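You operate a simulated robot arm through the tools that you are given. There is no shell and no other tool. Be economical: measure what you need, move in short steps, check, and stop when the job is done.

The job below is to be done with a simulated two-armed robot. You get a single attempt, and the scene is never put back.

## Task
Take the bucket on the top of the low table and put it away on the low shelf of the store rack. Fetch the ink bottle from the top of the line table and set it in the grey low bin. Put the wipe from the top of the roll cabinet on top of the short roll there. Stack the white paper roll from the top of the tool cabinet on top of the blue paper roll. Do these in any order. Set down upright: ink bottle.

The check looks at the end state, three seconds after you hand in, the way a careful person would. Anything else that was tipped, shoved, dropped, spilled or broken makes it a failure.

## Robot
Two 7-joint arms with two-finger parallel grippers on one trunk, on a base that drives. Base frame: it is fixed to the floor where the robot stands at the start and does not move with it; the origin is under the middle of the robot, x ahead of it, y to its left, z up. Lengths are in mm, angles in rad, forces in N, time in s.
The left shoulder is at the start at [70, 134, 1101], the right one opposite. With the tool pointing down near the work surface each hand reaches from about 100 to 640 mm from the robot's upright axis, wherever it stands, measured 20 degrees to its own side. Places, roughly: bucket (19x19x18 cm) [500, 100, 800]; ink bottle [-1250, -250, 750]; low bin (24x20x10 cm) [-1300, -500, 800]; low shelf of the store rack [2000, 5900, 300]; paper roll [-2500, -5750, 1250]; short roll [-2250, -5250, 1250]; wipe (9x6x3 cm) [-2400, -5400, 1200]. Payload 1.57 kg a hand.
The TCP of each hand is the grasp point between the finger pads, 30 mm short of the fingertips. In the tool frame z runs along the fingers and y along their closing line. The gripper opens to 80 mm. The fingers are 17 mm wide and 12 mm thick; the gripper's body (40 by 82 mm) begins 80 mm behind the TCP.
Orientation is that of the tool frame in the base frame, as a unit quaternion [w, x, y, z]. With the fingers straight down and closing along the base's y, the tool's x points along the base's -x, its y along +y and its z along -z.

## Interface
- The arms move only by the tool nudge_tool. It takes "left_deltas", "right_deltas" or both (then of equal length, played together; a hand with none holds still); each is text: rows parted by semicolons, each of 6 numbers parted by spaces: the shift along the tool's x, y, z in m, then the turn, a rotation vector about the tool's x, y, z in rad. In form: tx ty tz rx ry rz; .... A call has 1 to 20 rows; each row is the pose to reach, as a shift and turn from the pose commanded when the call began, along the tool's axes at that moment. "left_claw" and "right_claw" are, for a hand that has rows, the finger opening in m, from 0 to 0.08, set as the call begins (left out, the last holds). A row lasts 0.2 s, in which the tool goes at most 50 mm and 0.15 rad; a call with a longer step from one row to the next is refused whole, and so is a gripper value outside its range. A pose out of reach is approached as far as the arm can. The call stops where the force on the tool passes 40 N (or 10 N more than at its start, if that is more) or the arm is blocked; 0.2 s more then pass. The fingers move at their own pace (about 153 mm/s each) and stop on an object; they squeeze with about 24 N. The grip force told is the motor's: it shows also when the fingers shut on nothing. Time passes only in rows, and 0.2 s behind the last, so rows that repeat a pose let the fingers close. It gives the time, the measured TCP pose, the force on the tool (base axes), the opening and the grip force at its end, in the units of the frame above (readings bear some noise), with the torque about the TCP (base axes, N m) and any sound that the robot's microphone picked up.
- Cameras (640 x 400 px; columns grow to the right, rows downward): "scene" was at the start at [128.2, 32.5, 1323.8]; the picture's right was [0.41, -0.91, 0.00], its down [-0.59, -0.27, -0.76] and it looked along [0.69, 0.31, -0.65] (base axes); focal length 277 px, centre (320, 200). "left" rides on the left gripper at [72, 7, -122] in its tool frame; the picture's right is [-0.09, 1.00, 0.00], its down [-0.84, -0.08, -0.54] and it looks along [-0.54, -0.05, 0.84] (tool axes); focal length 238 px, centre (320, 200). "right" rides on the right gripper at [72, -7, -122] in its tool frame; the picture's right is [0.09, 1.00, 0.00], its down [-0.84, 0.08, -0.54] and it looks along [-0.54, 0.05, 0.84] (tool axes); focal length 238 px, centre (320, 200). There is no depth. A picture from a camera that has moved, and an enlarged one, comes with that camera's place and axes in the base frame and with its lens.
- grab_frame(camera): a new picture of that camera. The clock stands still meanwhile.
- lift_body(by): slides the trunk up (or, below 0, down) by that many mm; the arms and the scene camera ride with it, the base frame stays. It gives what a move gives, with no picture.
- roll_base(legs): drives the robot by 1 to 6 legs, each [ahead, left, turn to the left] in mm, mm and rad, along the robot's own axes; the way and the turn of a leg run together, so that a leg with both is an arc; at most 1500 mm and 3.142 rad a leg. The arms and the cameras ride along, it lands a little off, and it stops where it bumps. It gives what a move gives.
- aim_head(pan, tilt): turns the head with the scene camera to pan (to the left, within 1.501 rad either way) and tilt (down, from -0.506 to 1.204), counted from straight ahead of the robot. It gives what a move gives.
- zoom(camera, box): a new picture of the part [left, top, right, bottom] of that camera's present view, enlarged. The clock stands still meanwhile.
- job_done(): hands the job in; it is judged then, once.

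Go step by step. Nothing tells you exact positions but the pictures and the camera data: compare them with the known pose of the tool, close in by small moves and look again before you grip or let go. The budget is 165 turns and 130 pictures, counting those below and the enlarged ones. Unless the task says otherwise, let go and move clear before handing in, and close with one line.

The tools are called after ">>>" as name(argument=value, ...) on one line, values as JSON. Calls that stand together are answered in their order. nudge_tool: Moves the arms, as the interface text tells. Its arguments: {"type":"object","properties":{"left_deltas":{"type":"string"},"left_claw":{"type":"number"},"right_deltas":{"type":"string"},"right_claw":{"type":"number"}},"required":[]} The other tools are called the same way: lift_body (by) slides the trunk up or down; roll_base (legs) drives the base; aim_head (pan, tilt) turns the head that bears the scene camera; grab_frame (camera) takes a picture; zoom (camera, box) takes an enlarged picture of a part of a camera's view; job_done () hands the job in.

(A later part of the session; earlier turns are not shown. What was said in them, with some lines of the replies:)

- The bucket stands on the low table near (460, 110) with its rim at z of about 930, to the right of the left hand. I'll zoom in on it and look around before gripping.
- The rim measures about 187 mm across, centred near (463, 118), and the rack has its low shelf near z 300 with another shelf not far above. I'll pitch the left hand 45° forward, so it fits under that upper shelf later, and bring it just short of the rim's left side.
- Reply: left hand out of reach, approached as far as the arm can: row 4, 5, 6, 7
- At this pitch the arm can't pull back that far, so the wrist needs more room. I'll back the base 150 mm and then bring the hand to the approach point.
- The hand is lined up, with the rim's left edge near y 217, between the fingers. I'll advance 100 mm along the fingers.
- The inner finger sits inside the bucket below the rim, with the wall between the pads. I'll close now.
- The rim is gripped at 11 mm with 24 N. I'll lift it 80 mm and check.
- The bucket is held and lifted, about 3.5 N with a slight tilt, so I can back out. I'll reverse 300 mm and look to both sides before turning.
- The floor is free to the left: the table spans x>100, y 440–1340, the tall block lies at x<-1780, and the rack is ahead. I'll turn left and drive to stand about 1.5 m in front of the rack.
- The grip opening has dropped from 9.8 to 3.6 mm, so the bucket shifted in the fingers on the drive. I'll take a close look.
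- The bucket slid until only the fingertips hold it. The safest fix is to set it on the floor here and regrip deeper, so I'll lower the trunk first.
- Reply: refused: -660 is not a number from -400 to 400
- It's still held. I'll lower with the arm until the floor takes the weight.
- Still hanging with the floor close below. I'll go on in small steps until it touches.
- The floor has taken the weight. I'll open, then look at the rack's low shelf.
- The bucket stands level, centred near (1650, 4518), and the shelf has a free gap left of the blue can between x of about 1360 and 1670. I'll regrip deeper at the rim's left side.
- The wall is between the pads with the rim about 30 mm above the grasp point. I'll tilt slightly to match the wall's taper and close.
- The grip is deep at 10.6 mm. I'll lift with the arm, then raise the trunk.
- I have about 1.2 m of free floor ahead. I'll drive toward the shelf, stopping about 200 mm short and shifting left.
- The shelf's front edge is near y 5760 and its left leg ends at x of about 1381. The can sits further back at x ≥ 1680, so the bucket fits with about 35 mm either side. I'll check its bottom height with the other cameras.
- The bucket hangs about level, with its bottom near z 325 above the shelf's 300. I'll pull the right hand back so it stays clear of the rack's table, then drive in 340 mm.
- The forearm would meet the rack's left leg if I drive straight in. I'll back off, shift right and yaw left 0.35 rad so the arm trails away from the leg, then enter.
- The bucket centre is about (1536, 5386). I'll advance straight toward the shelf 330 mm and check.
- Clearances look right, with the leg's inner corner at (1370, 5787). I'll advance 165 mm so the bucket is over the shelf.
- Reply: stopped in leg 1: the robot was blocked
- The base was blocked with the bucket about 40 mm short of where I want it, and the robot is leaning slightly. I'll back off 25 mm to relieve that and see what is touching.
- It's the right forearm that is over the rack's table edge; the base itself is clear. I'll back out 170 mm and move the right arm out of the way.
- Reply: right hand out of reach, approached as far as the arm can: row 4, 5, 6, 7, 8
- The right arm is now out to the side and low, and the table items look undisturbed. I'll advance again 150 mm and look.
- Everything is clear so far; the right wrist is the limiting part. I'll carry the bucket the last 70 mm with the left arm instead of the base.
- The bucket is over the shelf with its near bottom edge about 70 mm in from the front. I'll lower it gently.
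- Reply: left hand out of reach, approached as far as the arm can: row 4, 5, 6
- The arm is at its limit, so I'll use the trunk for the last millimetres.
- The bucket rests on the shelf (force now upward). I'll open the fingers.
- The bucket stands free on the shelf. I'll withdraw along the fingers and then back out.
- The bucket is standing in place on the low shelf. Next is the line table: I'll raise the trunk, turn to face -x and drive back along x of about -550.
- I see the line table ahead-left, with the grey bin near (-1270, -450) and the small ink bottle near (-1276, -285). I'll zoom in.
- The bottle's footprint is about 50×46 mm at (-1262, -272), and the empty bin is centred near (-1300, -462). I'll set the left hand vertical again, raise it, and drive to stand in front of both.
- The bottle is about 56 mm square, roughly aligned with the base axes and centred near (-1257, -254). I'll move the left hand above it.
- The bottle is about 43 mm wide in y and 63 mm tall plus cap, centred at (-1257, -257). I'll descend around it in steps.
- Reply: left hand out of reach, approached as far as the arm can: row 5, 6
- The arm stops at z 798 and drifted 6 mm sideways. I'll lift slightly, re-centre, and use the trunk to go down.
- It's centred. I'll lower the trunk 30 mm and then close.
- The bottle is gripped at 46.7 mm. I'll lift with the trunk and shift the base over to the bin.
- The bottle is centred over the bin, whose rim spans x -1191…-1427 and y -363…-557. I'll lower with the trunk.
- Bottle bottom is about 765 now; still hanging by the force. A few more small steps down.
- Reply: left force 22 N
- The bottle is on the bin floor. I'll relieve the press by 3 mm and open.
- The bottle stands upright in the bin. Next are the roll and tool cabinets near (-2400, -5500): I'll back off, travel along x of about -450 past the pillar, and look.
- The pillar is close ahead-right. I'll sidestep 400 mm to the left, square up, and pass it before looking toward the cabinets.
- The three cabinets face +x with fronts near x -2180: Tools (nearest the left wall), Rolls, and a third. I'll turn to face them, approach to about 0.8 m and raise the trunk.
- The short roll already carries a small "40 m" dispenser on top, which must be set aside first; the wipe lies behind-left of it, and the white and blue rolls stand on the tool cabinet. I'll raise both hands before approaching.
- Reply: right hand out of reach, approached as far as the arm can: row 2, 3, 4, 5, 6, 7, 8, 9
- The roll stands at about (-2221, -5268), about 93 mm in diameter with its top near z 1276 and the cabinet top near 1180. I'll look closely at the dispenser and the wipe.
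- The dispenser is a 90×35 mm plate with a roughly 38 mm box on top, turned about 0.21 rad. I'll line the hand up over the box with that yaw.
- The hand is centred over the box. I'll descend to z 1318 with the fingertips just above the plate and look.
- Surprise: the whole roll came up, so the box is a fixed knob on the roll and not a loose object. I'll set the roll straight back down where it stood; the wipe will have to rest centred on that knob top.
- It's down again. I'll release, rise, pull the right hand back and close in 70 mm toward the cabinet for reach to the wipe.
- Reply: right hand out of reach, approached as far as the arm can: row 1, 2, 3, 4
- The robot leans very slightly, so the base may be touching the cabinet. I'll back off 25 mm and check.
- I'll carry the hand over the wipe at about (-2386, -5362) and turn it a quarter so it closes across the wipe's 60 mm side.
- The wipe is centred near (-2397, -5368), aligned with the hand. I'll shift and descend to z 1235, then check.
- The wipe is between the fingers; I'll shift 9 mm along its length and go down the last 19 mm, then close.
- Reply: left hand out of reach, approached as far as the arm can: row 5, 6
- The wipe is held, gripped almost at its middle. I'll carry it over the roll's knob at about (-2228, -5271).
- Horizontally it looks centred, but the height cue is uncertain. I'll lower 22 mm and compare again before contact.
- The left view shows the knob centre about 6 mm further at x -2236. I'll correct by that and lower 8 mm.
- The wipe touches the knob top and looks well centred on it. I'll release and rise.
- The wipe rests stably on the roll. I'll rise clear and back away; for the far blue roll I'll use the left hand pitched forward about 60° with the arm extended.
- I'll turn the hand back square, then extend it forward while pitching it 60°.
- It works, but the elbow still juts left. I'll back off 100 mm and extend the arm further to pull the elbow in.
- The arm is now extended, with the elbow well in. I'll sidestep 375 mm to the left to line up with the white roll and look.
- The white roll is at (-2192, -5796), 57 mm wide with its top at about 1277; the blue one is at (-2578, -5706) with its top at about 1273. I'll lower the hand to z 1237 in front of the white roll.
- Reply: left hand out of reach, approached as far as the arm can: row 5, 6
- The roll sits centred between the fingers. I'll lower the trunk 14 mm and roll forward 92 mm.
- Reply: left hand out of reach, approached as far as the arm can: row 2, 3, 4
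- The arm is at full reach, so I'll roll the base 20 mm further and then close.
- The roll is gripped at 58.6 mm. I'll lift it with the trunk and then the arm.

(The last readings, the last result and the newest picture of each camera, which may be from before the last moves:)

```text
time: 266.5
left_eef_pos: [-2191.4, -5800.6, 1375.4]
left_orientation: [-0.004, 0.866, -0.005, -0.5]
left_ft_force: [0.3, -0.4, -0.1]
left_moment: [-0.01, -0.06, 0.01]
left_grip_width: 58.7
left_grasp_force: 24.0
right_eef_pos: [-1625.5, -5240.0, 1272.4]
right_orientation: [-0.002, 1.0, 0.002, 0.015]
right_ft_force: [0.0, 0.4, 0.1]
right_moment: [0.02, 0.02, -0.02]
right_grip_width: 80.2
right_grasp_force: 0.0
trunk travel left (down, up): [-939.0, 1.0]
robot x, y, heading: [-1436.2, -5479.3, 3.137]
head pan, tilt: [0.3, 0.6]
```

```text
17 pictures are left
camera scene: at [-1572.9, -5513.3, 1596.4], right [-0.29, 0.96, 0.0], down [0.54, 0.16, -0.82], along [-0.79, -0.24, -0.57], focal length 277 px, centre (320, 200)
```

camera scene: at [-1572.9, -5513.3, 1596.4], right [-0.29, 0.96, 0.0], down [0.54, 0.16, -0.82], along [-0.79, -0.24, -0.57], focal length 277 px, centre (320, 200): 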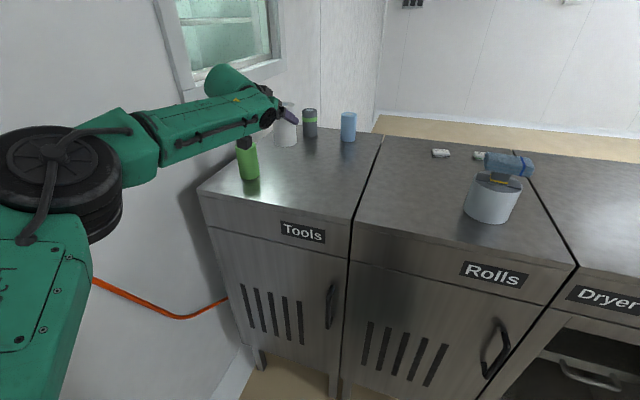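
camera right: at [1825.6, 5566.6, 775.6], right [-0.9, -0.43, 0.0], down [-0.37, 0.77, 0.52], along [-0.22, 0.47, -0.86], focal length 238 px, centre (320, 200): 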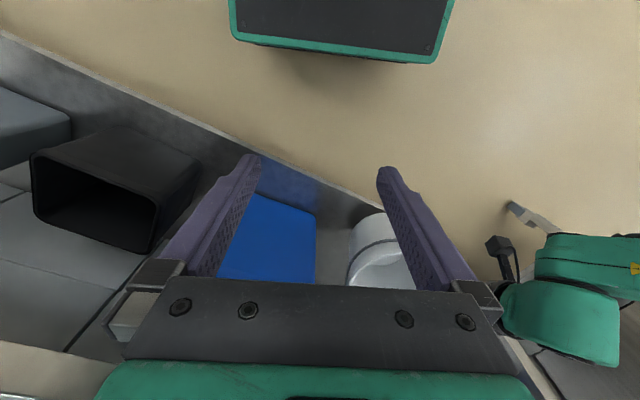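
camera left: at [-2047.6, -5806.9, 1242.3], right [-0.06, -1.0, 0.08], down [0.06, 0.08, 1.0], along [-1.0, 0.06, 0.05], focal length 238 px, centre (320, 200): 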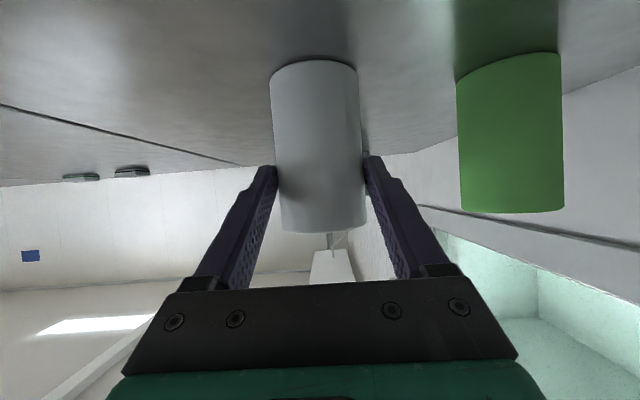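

The white roll is held with its bottom near z 1311. I'll drive toward the blue roll, stopping 130 mm short to measure.

>>> roll_base(legs=[[255, -94, 0]])

>>> nudge_tool(left_deltas="0 0 0 0 0 0;0 0 0 0 0 0;0 0 0 0 0 0")

>>> grab_frame(camera="left")

>>> grab_frame(camera="scene")

```text
time: 268.4
left_eef_pos: [-2440.0, -5705.7, 1376.9]
left_orientation: [-0.004, 0.865, -0.004, -0.502]
left_ft_force: [-0.6, -1.7, -1.0]
left_moment: [0.02, -0.05, 0.01]
left_grip_width: 58.5
left_grasp_force: 24.3
right_eef_pos: [-1877.1, -5143.9, 1274.0]
right_orientation: [-0.003, 1.0, 0.003, 0.014]
right_ft_force: [0.0, 0.3, 0.8]
right_moment: [0.03, 0.03, -0.01]
right_grip_width: 79.9
right_grasp_force: 0.0
trunk travel left (down, up): [-939.0, 1.0]
robot x, y, heading: [-1690.0, -5389.6, 3.134]
head pan, tilt: [0.3, 0.6]
```

```text
time: 269.2
left_eef_pos: [-2445.6, -5705.6, 1376.3]
left_orientation: [-0.002, 0.866, -0.003, -0.5]
left_ft_force: [0.1, 0.2, -1.0]
left_moment: [0.01, -0.01, 0.0]
left_grip_width: 58.7
left_grasp_force: 24.5
right_eef_pos: [-1878.8, -5143.3, 1273.6]
right_orientation: [-0.001, 1.0, 0.003, 0.016]
right_ft_force: [-0.7, -0.1, -0.6]
right_moment: [-0.03, 0.01, 0.05]
right_grip_width: 80.4
right_grasp_force: 0.0
trunk travel left (down, up): [-939.0, 1.0]
robot x, y, heading: [-1689.6, -5387.9, 3.135]
head pan, tilt: [0.3, 0.6]
```

```text
16 pictures are left
camera left: at [-2302.7, -5712.8, 1374.3], right [-0.06, -1.0, 0.08], down [0.05, 0.08, 1.0], along [-1.0, 0.06, 0.05], focal length 238 px, centre (320, 200)
```

left: 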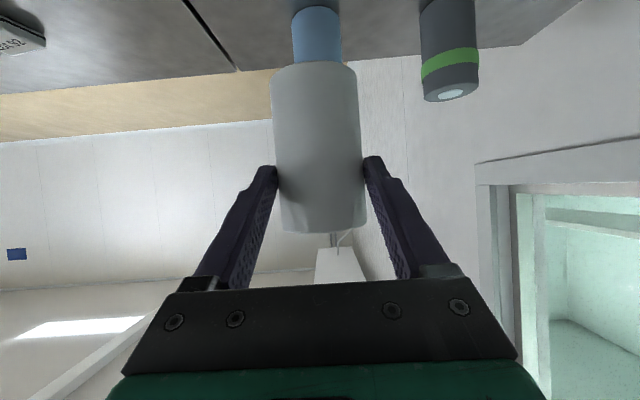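

```text
15 pictures are left
camera scene: at [-1826.1, -5416.3, 1596.3], right [-0.29, 0.96, 0.0], down [0.54, 0.16, -0.82], along [-0.79, -0.24, -0.57], focal length 277 px, centre (320, 200)
```

scene: 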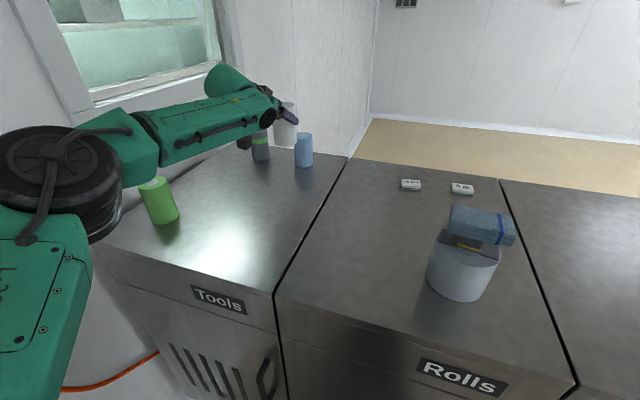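

The lateral alignment is within 2 mm. I'll zoom to get the blue roll's distance.

>>> zoom(camera="left", box=[260, 0, 380, 75])

>>> zoom(camera="scene", box=[230, 90, 350, 180])

```text
5.33 times, centred on (320, 38) of left
camera zoom: at [-2302.7, -5712.8, 1374.3], right [-0.06, -1.0, 0.08], down [0.05, 0.08, 1.0], along [-1.0, 0.06, 0.05], focal length 1271 px, centre (320, 1067)
```

zoom: 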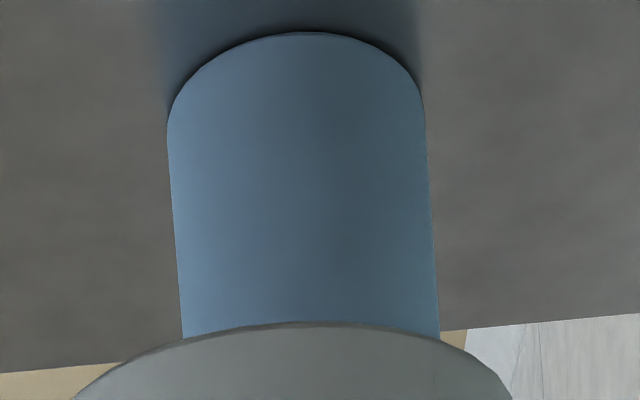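

```text
4.44 times, centred on (290, 135) of scene
camera zoom: at [-1826.1, -5416.3, 1596.3], right [-0.29, 0.96, 0.0], down [0.54, 0.16, -0.82], along [-0.79, -0.24, -0.57], focal length 1229 px, centre (453, 489)
```

zoom: 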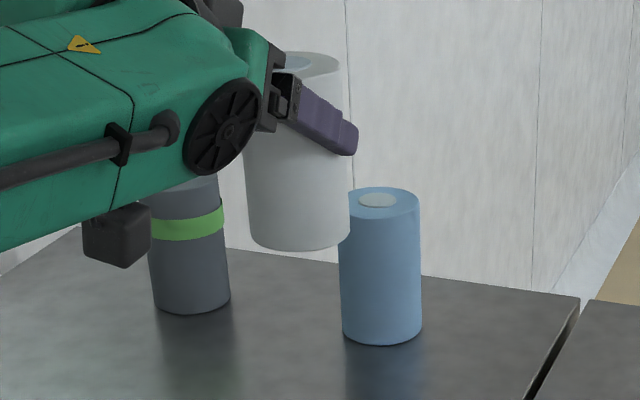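

The white roll sits about 20 mm past the grasp point, so the remaining offset to the blue roll's axis is about 128 mm. I'll roll forward that far and check the alignment.

>>> roll_base(legs=[[127, 0, 0]])

>>> nudge_tool(left_deltas="0 0 0 0 0 0;0 0 0 0 0 0;0 0 0 0 0 0")

>>> grab_frame(camera="left")

>>> zoom(camera="scene", box=[230, 70, 370, 190])

```text
time: 270.5
left_eef_pos: [-2565.0, -5704.8, 1379.7]
left_orientation: [-0.003, 0.865, -0.004, -0.502]
left_ft_force: [0.6, 0.9, 0.3]
left_moment: [-0.01, -0.01, -0.03]
left_grip_width: 58.5
left_grasp_force: 23.7
right_eef_pos: [-1999.3, -5141.7, 1274.6]
right_orientation: [-0.001, 1.0, 0.003, 0.013]
right_ft_force: [0.7, 0.3, 0.7]
right_moment: [0.01, 0.05, 0.0]
right_grip_width: 80.1
right_grasp_force: 0.1
trunk travel left (down, up): [-939.0, 1.0]
robot x, y, heading: [-1813.0, -5386.1, 3.133]
head pan, tilt: [0.3, 0.6]
```

```text
time: 271.3
left_eef_pos: [-2570.8, -5703.9, 1376.3]
left_orientation: [-0.004, 0.866, -0.005, -0.501]
left_ft_force: [-0.4, 0.0, -1.3]
left_moment: [0.02, -0.01, -0.02]
left_grip_width: 58.5
left_grasp_force: 23.6
right_eef_pos: [-2006.3, -5142.5, 1275.3]
right_orientation: [-0.001, 1.0, 0.002, 0.015]
right_ft_force: [0.0, 0.1, 0.0]
right_moment: [-0.03, 0.0, -0.02]
right_grip_width: 79.8
right_grasp_force: 0.0
trunk travel left (down, up): [-939.0, 1.0]
robot x, y, heading: [-1818.9, -5383.0, 3.13]
head pan, tilt: [0.3, 0.6]
```

```text
12 pictures are left
camera left: at [-2429.3, -5711.4, 1374.3], right [-0.06, -1.0, 0.08], down [0.05, 0.08, 1.0], along [-1.0, 0.06, 0.05], focal length 238 px, centre (320, 200)
```

left: 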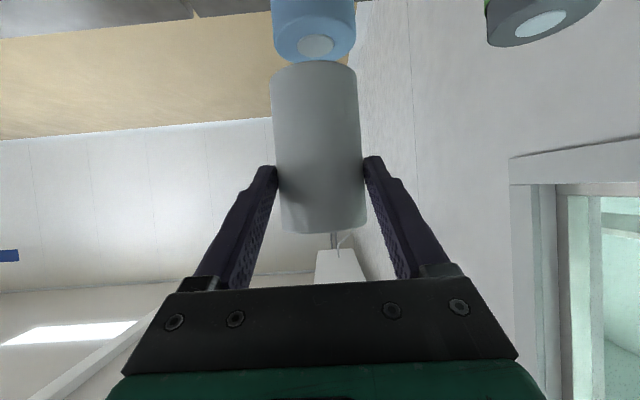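

```text
3.33 times, centred on (300, 130) of scene
camera zoom: at [-1952.5, -5415.4, 1596.3], right [-0.29, 0.96, 0.0], down [0.54, 0.16, -0.82], along [-0.79, -0.24, -0.57], focal length 922 px, centre (387, 433)
```

zoom: 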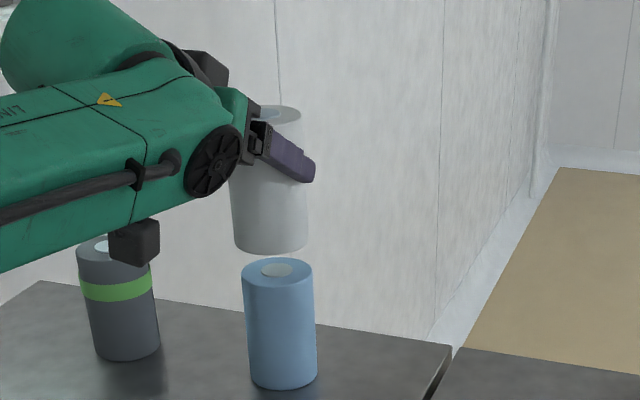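

The two look nearly concentric, but the depth is uncertain with this gap. I'll lower 26 mm so they almost touch and compare the edges.

>>> nudge_tool(left_deltas="0.0055 0 0.0032 0 0 0;0.011 0 0.0064 0 0 0;0.0165 0 0.0095 0 0 0;0.0225 0 0.013 0 0 0;0.0225 0 0.013 0 0 0")

>>> zoom(camera="left", box=[260, 0, 380, 75])

>>> zoom(camera="scene", box=[270, 100, 350, 160])

```text
time: 272.5
left_eef_pos: [-2568.4, -5705.7, 1349.1]
left_orientation: [-0.004, 0.866, -0.004, -0.501]
left_ft_force: [0.1, 0.4, -1.2]
left_moment: [0.01, -0.01, 0.0]
left_grip_width: 58.4
left_grasp_force: 24.3
right_eef_pos: [-2004.9, -5141.4, 1273.9]
right_orientation: [-0.002, 1.0, 0.003, 0.015]
right_ft_force: [0.7, 0.1, 0.3]
right_moment: [0.01, 0.0, -0.05]
right_grip_width: 80.0
right_grasp_force: 0.0
trunk travel left (down, up): [-939.0, 1.0]
robot x, y, heading: [-1815.5, -5386.8, 3.138]
head pan, tilt: [0.3, 0.6]
```

```text
5.33 times, centred on (320, 38) of left
camera zoom: at [-2427.6, -5711.6, 1348.3], right [-0.06, -1.0, 0.08], down [0.05, 0.07, 1.0], along [-1.0, 0.06, 0.05], focal length 1271 px, centre (320, 1067)
```

zoom: 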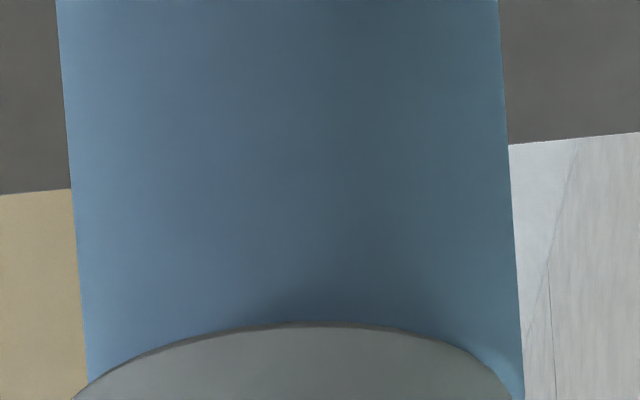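

```text
6.67 times, centred on (310, 130) of scene
camera zoom: at [-1951.3, -5415.4, 1596.4], right [-0.29, 0.96, 0.0], down [0.54, 0.16, -0.82], along [-0.79, -0.24, -0.57], focal length 1844 px, centre (387, 667)
```

zoom: 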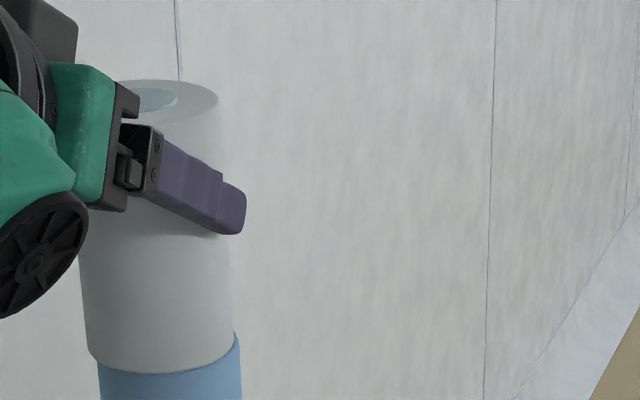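

The blue axis is about 6 mm further ahead and laterally aligned. I'll shift forward 6 mm and lower in small steps to contact.

>>> nudge_tool(left_deltas="-0.003 0.001 0.0052 0 0 0;0.0 0.001 0.007 0 0 0;0.0013 0.001 0.0077 0 0 0;0.0013 0.001 0.0077 0 0 0")

>>> nudge_tool(left_deltas="0.0013 0 0.0008 0 0 0;0.0022 0 0.0013 0 0 0;0.0022 0 0.0013 0 0 0")

```text
time: 273.5
left_eef_pos: [-2576.4, -5705.8, 1344.9]
left_orientation: [-0.004, 0.866, -0.004, -0.5]
left_ft_force: [-0.7, 0.2, -0.7]
left_moment: [0.01, -0.02, 0.0]
left_grip_width: 58.2
left_grasp_force: 23.8
right_eef_pos: [-2005.5, -5141.8, 1273.7]
right_orientation: [-0.002, 1.0, 0.003, 0.016]
right_ft_force: [0.2, -0.9, 0.2]
right_moment: [-0.01, 0.02, 0.04]
right_grip_width: 80.2
right_grasp_force: 0.1
trunk travel left (down, up): [-939.0, 1.0]
robot x, y, heading: [-1816.8, -5386.1, 3.135]
head pan, tilt: [0.3, 0.6]
```

```text
time: 274.3
left_eef_pos: [-2574.1, -5704.2, 1343.5]
left_orientation: [-0.003, 0.865, -0.004, -0.502]
left_ft_force: [-2.3, -0.7, 5.5]
left_moment: [-0.23, 0.28, -0.03]
left_grip_width: 58.6
left_grasp_force: 24.3
right_eef_pos: [-2004.7, -5142.9, 1275.0]
right_orientation: [-0.002, 1.0, 0.002, 0.015]
right_ft_force: [-0.1, -1.0, -0.2]
right_moment: [-0.01, 0.02, -0.03]
right_grip_width: 80.0
right_grasp_force: 0.1
trunk travel left (down, up): [-939.0, 1.0]
robot x, y, heading: [-1817.5, -5386.5, 3.139]
head pan, tilt: [0.3, 0.6]
```

>>> nudge_tool(left_deltas="0.0009 0 0.0005 0 0 0;0.0009 0 0.0005 0 0 0")

>>> zoom(camera="scene", box=[250, 90, 350, 190])

```text
time: 274.9
left_eef_pos: [-2575.1, -5704.5, 1344.1]
left_orientation: [-0.003, 0.864, -0.005, -0.503]
left_ft_force: [-4.1, -1.7, 10.7]
left_moment: [-0.27, 0.65, 0.01]
left_grip_width: 58.8
left_grasp_force: 23.6
right_eef_pos: [-2002.9, -5141.8, 1275.3]
right_orientation: [-0.002, 1.0, 0.003, 0.015]
right_ft_force: [-0.3, 0.4, -0.3]
right_moment: [0.03, -0.05, -0.03]
right_grip_width: 79.8
right_grasp_force: 0.1
trunk travel left (down, up): [-939.0, 1.0]
robot x, y, heading: [-1816.4, -5389.3, 3.138]
head pan, tilt: [0.3, 0.6]
```

```text
4.00 times, centred on (300, 140) of scene
camera zoom: at [-1949.2, -5414.6, 1596.7], right [-0.29, 0.96, 0.0], down [0.54, 0.16, -0.83], along [-0.79, -0.24, -0.56], focal length 1106 px, centre (400, 440)
```

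zoom: 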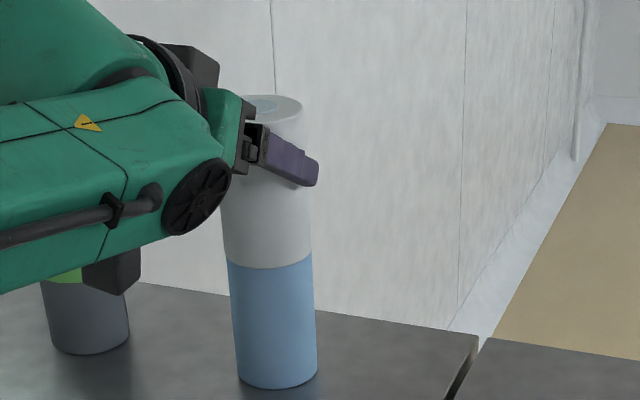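

White sits squarely on blue. I'll take off the press and open gently.

>>> nudge_tool(left_deltas="-0.0013 0 -0.0007 0 0 0;-0.0022 0 -0.0013 0 0 0;-0.0022 0 -0.0013 0 0 0")

>>> nudge_tool(left_deltas="0 0 0 0 0 0;0 0 0 0 0 0;0 0 0 0 0 0", left_claw=0.08)

>>> grab_frame(camera="left")

```text
time: 275.7
left_eef_pos: [-2574.3, -5703.8, 1344.8]
left_orientation: [-0.005, 0.866, -0.006, -0.5]
left_ft_force: [-0.8, 0.3, 6.0]
left_moment: [-0.11, 0.27, -0.03]
left_grip_width: 58.6
left_grasp_force: 24.4
right_eef_pos: [-2003.5, -5141.5, 1274.3]
right_orientation: [-0.001, 1.0, 0.003, 0.014]
right_ft_force: [-0.9, 1.1, -0.8]
right_moment: [0.03, 0.0, 0.01]
right_grip_width: 80.2
right_grasp_force: 0.0
trunk travel left (down, up): [-939.0, 1.0]
robot x, y, heading: [-1819.9, -5388.9, 3.133]
head pan, tilt: [0.3, 0.6]
```

```text
time: 276.5
left_eef_pos: [-2576.4, -5704.9, 1343.9]
left_orientation: [-0.003, 0.866, -0.005, -0.5]
left_ft_force: [-0.1, -0.1, 0.3]
left_moment: [-0.01, 0.02, 0.02]
left_grip_width: 80.3
left_grasp_force: 0.0
right_eef_pos: [-2004.5, -5141.3, 1274.1]
right_orientation: [-0.002, 1.0, 0.003, 0.015]
right_ft_force: [0.2, -0.7, -0.9]
right_moment: [0.01, -0.04, 0.0]
right_grip_width: 80.1
right_grasp_force: 0.0
trunk travel left (down, up): [-939.0, 1.0]
robot x, y, heading: [-1818.3, -5390.7, 3.135]
head pan, tilt: [0.3, 0.6]
```

```text
7 pictures are left
camera left: at [-2434.6, -5712.5, 1342.3], right [-0.06, -1.0, 0.08], down [0.05, 0.08, 1.0], along [-1.0, 0.06, 0.05], focal length 238 px, centre (320, 200)
```

left: 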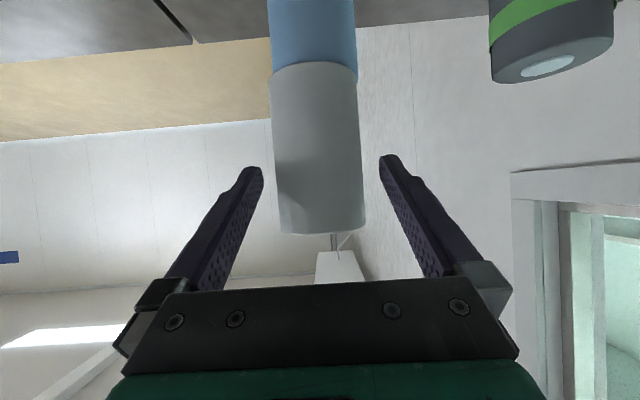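

The stack stands on its own with free space on both sides of the fingers. I'll retract straight back, first with the arm, then with the base.

>>> nudge_tool(left_deltas="0.009 -0.0005 -0.0156 0 0 0;0.018 -0.001 -0.0312 0 0 0;0.027 -0.001 -0.0468 0 0 0;0.036 -0.001 -0.0624 0 0 0;0.045 -0.001 -0.078 0 0 0;0.05 -0.001 -0.0866 0 0 0;0.05 -0.001 -0.0866 0 0 0")

>>> roll_base(legs=[[-350, 0, 0]])

>>> grab_frame(camera="scene")

```text
time: 278.1
left_eef_pos: [-2475.7, -5703.7, 1344.2]
left_orientation: [-0.003, 0.866, -0.004, -0.5]
left_ft_force: [0.4, -0.2, -0.1]
left_moment: [-0.03, 0.03, 0.01]
left_grip_width: 79.9
left_grasp_force: 0.0
right_eef_pos: [-2006.7, -5141.6, 1274.8]
right_orientation: [-0.001, 1.0, 0.002, 0.015]
right_ft_force: [-0.1, 1.1, -0.3]
right_moment: [0.01, -0.02, 0.04]
right_grip_width: 80.0
right_grasp_force: 0.1
trunk travel left (down, up): [-939.0, 1.0]
robot x, y, heading: [-1817.2, -5390.8, 3.132]
head pan, tilt: [0.3, 0.6]
```

```text
time: 280.4
left_eef_pos: [-2133.8, -5709.4, 1342.0]
left_orientation: [-0.003, 0.866, -0.002, -0.499]
left_ft_force: [-1.2, -0.6, -0.6]
left_moment: [-0.01, 0.01, -0.03]
left_grip_width: 80.4
left_grasp_force: 0.0
right_eef_pos: [-1666.3, -5143.9, 1273.1]
right_orientation: [-0.002, 1.0, 0.005, 0.017]
right_ft_force: [0.6, -0.3, -0.2]
right_moment: [0.0, -0.01, 0.01]
right_grip_width: 79.9
right_grasp_force: 0.0
trunk travel left (down, up): [-939.0, 1.0]
robot x, y, heading: [-1472.2, -5387.9, 3.139]
head pan, tilt: [0.3, 0.6]
```

```text
6 pictures are left
camera scene: at [-1612.4, -5417.9, 1596.0], right [-0.29, 0.96, 0.0], down [0.54, 0.17, -0.82], along [-0.79, -0.24, -0.57], focal length 277 px, centre (320, 200)
```

scene: 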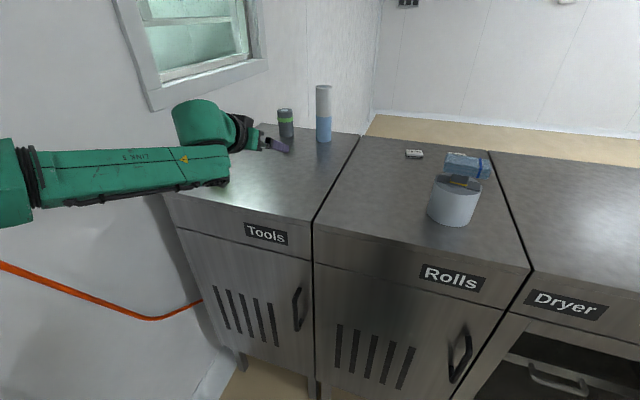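

>>> roll_base(legs=[[-150, -250, 0]])

>>> zoom(camera="scene", box=[120, 80, 420, 260])

>>> zoom(camera="scene", box=[320, 120, 420, 220])

```text
time: 282.4
left_eef_pos: [-1982.0, -5456.2, 1342.2]
left_orientation: [-0.003, 0.866, -0.001, -0.5]
left_ft_force: [-0.2, -0.1, 0.3]
left_moment: [-0.02, -0.02, 0.0]
left_grip_width: 79.6
left_grasp_force: 0.0
right_eef_pos: [-1514.4, -4892.2, 1275.0]
right_orientation: [-0.003, 1.0, 0.005, 0.016]
right_ft_force: [-0.6, -0.2, 0.5]
right_moment: [0.01, -0.01, 0.02]
right_grip_width: 80.0
right_grasp_force: 0.1
trunk travel left (down, up): [-939.0, 1.0]
robot x, y, heading: [-1321.0, -5137.1, 3.141]
head pan, tilt: [0.3, 0.6]
```

```text
2.13 times, centred on (270, 170) of scene
camera zoom: at [-1459.8, -5166.1, 1596.1], right [-0.29, 0.96, 0.0], down [0.54, 0.17, -0.82], along [-0.79, -0.24, -0.57], focal length 590 px, centre (427, 264)
```

zoom: 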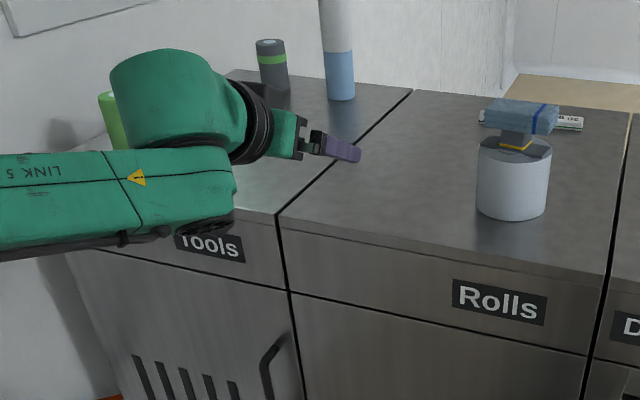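

```text
4.00 times, centred on (370, 170) of scene
camera zoom: at [-1459.8, -5166.1, 1596.1], right [-0.29, 0.96, 0.0], down [0.54, 0.17, -0.82], along [-0.79, -0.24, -0.57], focal length 1106 px, centre (120, 320)
```

zoom: 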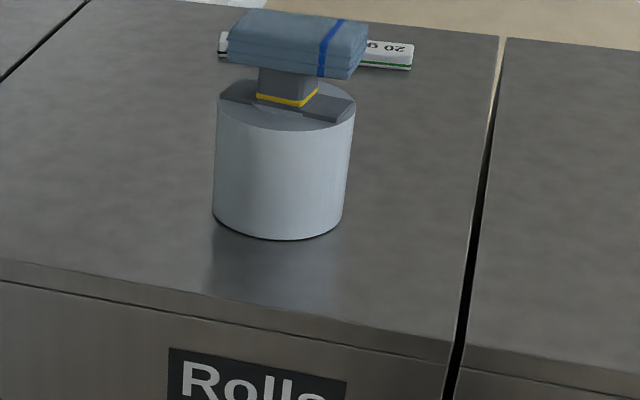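

The wipe lies level and centred on the short roll's knob, white stands on blue, and the other rolls are in place. Nothing is in the hands and both are clear, so I'm handing in.

>>> job_done()

```text
The job is handed in.
```

All four jobs are done and handed in: the bucket is on the low shelf, the ink bottle stands upright in the grey bin, the wipe rests on the fixed knob on top of the short roll, and the white roll is stacked on the blue one. Along the way I set the bucket down once on the floor to regrip it, bumped the rack's table lightly with the right forearm, and briefly lifted the short roll and put it back in place.
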